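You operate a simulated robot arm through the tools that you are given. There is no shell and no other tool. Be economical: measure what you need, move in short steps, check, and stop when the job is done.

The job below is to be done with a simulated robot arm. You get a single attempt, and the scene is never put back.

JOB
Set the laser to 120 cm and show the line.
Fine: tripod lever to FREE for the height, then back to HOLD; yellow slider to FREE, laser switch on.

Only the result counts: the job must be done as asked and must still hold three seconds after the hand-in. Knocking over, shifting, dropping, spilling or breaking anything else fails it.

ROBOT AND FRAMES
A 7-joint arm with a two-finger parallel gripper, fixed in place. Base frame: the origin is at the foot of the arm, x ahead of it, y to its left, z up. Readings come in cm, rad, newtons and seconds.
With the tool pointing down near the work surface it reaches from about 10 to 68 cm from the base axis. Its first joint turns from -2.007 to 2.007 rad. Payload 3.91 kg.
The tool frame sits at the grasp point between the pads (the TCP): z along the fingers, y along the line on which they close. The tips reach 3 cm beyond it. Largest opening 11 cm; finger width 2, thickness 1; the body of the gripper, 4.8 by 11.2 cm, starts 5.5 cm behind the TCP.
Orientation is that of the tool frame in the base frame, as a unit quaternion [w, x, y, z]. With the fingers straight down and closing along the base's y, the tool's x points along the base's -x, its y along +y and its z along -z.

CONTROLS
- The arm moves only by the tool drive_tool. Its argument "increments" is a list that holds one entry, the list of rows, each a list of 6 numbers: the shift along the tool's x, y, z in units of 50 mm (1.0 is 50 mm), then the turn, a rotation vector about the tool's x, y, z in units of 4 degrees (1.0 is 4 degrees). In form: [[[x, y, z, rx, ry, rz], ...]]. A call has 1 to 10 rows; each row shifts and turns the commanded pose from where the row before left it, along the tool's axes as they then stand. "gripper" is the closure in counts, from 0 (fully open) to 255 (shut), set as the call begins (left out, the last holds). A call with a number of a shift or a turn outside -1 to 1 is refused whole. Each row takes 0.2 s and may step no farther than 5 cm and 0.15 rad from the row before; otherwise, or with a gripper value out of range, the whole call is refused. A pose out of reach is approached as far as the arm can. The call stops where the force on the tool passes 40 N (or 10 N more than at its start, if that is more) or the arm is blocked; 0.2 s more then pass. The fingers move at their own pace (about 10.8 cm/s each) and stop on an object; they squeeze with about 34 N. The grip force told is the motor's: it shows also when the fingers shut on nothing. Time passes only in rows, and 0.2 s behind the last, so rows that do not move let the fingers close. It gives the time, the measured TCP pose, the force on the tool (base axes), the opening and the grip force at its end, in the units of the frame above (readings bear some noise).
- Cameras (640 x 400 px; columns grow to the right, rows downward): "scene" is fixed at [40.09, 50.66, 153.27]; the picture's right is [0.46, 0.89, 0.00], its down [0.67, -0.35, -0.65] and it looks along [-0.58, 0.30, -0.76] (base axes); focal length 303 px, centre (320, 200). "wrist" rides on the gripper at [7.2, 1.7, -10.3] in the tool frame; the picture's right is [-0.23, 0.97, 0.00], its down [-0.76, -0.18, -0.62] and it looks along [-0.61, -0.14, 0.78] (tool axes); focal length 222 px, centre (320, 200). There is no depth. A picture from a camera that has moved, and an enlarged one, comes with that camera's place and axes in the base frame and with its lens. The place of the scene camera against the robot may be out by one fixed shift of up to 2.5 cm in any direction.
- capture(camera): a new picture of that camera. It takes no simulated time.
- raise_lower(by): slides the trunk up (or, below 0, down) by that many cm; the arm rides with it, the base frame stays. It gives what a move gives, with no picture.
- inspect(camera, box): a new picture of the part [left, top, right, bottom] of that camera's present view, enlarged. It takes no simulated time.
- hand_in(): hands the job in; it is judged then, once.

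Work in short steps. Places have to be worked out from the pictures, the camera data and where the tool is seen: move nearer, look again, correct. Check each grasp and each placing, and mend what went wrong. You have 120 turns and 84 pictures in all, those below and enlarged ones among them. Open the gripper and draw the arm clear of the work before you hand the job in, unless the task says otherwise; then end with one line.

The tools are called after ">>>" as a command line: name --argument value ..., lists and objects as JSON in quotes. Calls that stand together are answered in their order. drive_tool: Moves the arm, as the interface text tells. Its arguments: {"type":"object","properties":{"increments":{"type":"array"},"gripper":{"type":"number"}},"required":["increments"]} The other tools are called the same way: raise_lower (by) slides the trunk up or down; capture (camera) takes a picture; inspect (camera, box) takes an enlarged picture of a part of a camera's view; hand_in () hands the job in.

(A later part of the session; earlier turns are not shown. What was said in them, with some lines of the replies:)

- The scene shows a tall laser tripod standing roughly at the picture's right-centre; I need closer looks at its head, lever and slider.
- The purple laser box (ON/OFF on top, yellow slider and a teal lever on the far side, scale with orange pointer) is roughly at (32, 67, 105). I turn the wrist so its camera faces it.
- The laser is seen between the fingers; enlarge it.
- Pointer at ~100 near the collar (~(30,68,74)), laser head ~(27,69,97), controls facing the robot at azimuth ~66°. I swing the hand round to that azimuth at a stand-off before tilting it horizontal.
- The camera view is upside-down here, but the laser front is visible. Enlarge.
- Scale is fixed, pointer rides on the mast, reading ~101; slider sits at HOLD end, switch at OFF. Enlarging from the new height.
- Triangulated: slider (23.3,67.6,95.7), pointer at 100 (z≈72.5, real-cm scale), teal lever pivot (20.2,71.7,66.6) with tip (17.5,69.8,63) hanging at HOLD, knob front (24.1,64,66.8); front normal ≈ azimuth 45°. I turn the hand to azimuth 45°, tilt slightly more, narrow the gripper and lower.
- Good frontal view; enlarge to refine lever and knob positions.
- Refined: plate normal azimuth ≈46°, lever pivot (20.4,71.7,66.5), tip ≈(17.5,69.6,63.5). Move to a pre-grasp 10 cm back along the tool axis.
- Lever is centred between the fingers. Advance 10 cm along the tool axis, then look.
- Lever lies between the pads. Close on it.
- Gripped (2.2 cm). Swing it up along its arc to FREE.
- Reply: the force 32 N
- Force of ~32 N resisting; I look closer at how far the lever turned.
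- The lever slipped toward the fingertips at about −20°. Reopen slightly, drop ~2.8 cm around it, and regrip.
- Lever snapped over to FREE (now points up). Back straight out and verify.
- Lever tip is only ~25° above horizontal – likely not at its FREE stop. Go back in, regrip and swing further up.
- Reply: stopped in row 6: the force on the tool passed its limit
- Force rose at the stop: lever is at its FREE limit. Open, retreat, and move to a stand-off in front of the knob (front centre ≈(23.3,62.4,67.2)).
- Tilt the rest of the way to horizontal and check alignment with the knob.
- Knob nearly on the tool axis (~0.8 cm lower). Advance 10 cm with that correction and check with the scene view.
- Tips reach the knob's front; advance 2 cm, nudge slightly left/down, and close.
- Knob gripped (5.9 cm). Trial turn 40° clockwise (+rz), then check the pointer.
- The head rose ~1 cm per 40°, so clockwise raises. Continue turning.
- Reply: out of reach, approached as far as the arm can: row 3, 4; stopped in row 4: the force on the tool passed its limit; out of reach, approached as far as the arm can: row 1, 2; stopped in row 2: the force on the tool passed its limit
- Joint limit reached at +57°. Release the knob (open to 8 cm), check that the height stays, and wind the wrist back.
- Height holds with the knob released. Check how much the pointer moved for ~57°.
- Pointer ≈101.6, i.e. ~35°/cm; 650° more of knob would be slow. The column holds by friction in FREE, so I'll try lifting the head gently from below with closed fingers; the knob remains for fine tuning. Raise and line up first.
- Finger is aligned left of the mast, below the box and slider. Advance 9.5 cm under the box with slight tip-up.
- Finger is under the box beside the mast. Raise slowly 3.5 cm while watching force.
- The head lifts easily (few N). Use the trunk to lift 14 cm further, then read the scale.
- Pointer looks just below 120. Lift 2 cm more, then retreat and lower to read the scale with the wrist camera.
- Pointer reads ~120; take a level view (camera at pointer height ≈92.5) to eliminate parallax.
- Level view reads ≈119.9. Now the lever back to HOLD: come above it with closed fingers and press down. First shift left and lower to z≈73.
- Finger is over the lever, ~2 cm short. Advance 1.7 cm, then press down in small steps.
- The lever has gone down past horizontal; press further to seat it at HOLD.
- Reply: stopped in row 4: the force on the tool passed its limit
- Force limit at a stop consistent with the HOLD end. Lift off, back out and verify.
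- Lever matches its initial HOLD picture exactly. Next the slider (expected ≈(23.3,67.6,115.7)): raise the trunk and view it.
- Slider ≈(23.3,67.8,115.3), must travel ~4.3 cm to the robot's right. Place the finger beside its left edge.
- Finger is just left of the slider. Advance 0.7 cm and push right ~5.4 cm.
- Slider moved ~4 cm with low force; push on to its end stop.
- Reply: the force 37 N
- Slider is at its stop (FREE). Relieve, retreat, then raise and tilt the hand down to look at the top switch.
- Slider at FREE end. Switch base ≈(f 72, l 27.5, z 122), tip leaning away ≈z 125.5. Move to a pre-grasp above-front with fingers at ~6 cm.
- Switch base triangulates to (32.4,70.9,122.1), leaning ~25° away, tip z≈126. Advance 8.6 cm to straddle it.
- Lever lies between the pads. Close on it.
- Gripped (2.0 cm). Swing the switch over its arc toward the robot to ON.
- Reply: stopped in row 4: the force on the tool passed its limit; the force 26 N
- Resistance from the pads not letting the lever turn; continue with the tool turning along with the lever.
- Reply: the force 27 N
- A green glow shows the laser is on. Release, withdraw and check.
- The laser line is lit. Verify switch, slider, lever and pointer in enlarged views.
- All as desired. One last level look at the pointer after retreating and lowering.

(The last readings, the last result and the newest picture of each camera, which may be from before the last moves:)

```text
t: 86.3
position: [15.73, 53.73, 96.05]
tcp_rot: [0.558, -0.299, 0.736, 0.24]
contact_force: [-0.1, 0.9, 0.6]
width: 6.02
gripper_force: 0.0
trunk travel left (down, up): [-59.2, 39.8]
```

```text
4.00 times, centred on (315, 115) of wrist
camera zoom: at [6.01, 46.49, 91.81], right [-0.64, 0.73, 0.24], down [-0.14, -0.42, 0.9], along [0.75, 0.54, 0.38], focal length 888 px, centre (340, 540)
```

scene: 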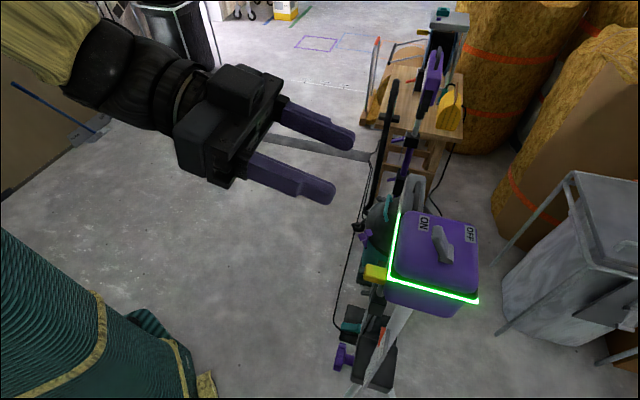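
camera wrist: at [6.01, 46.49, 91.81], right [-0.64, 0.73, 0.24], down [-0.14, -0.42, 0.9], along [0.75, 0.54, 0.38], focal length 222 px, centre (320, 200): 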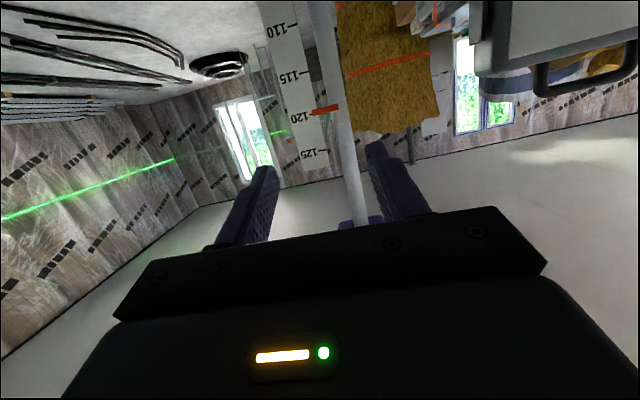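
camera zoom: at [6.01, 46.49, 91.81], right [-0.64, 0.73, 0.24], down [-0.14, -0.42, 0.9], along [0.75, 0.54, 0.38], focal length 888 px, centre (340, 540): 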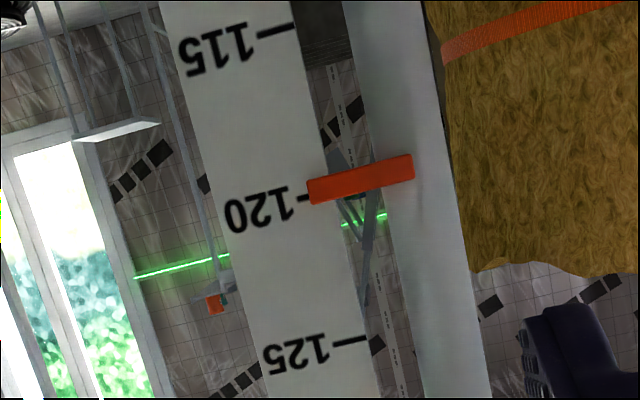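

The pointer reads 120 to within about 2 mm, and the line shows on the far wall. The lever is at HOLD, the slider is at FREE, and the gripper is open and clear, so I hand in.

>>> hand_in

```text
The job is handed in.
```

The laser is set to 120 cm (the pointer reads about 119.8), the tripod lever is back at HOLD, the yellow slider is at FREE, and the laser is on with its line showing on the wall.
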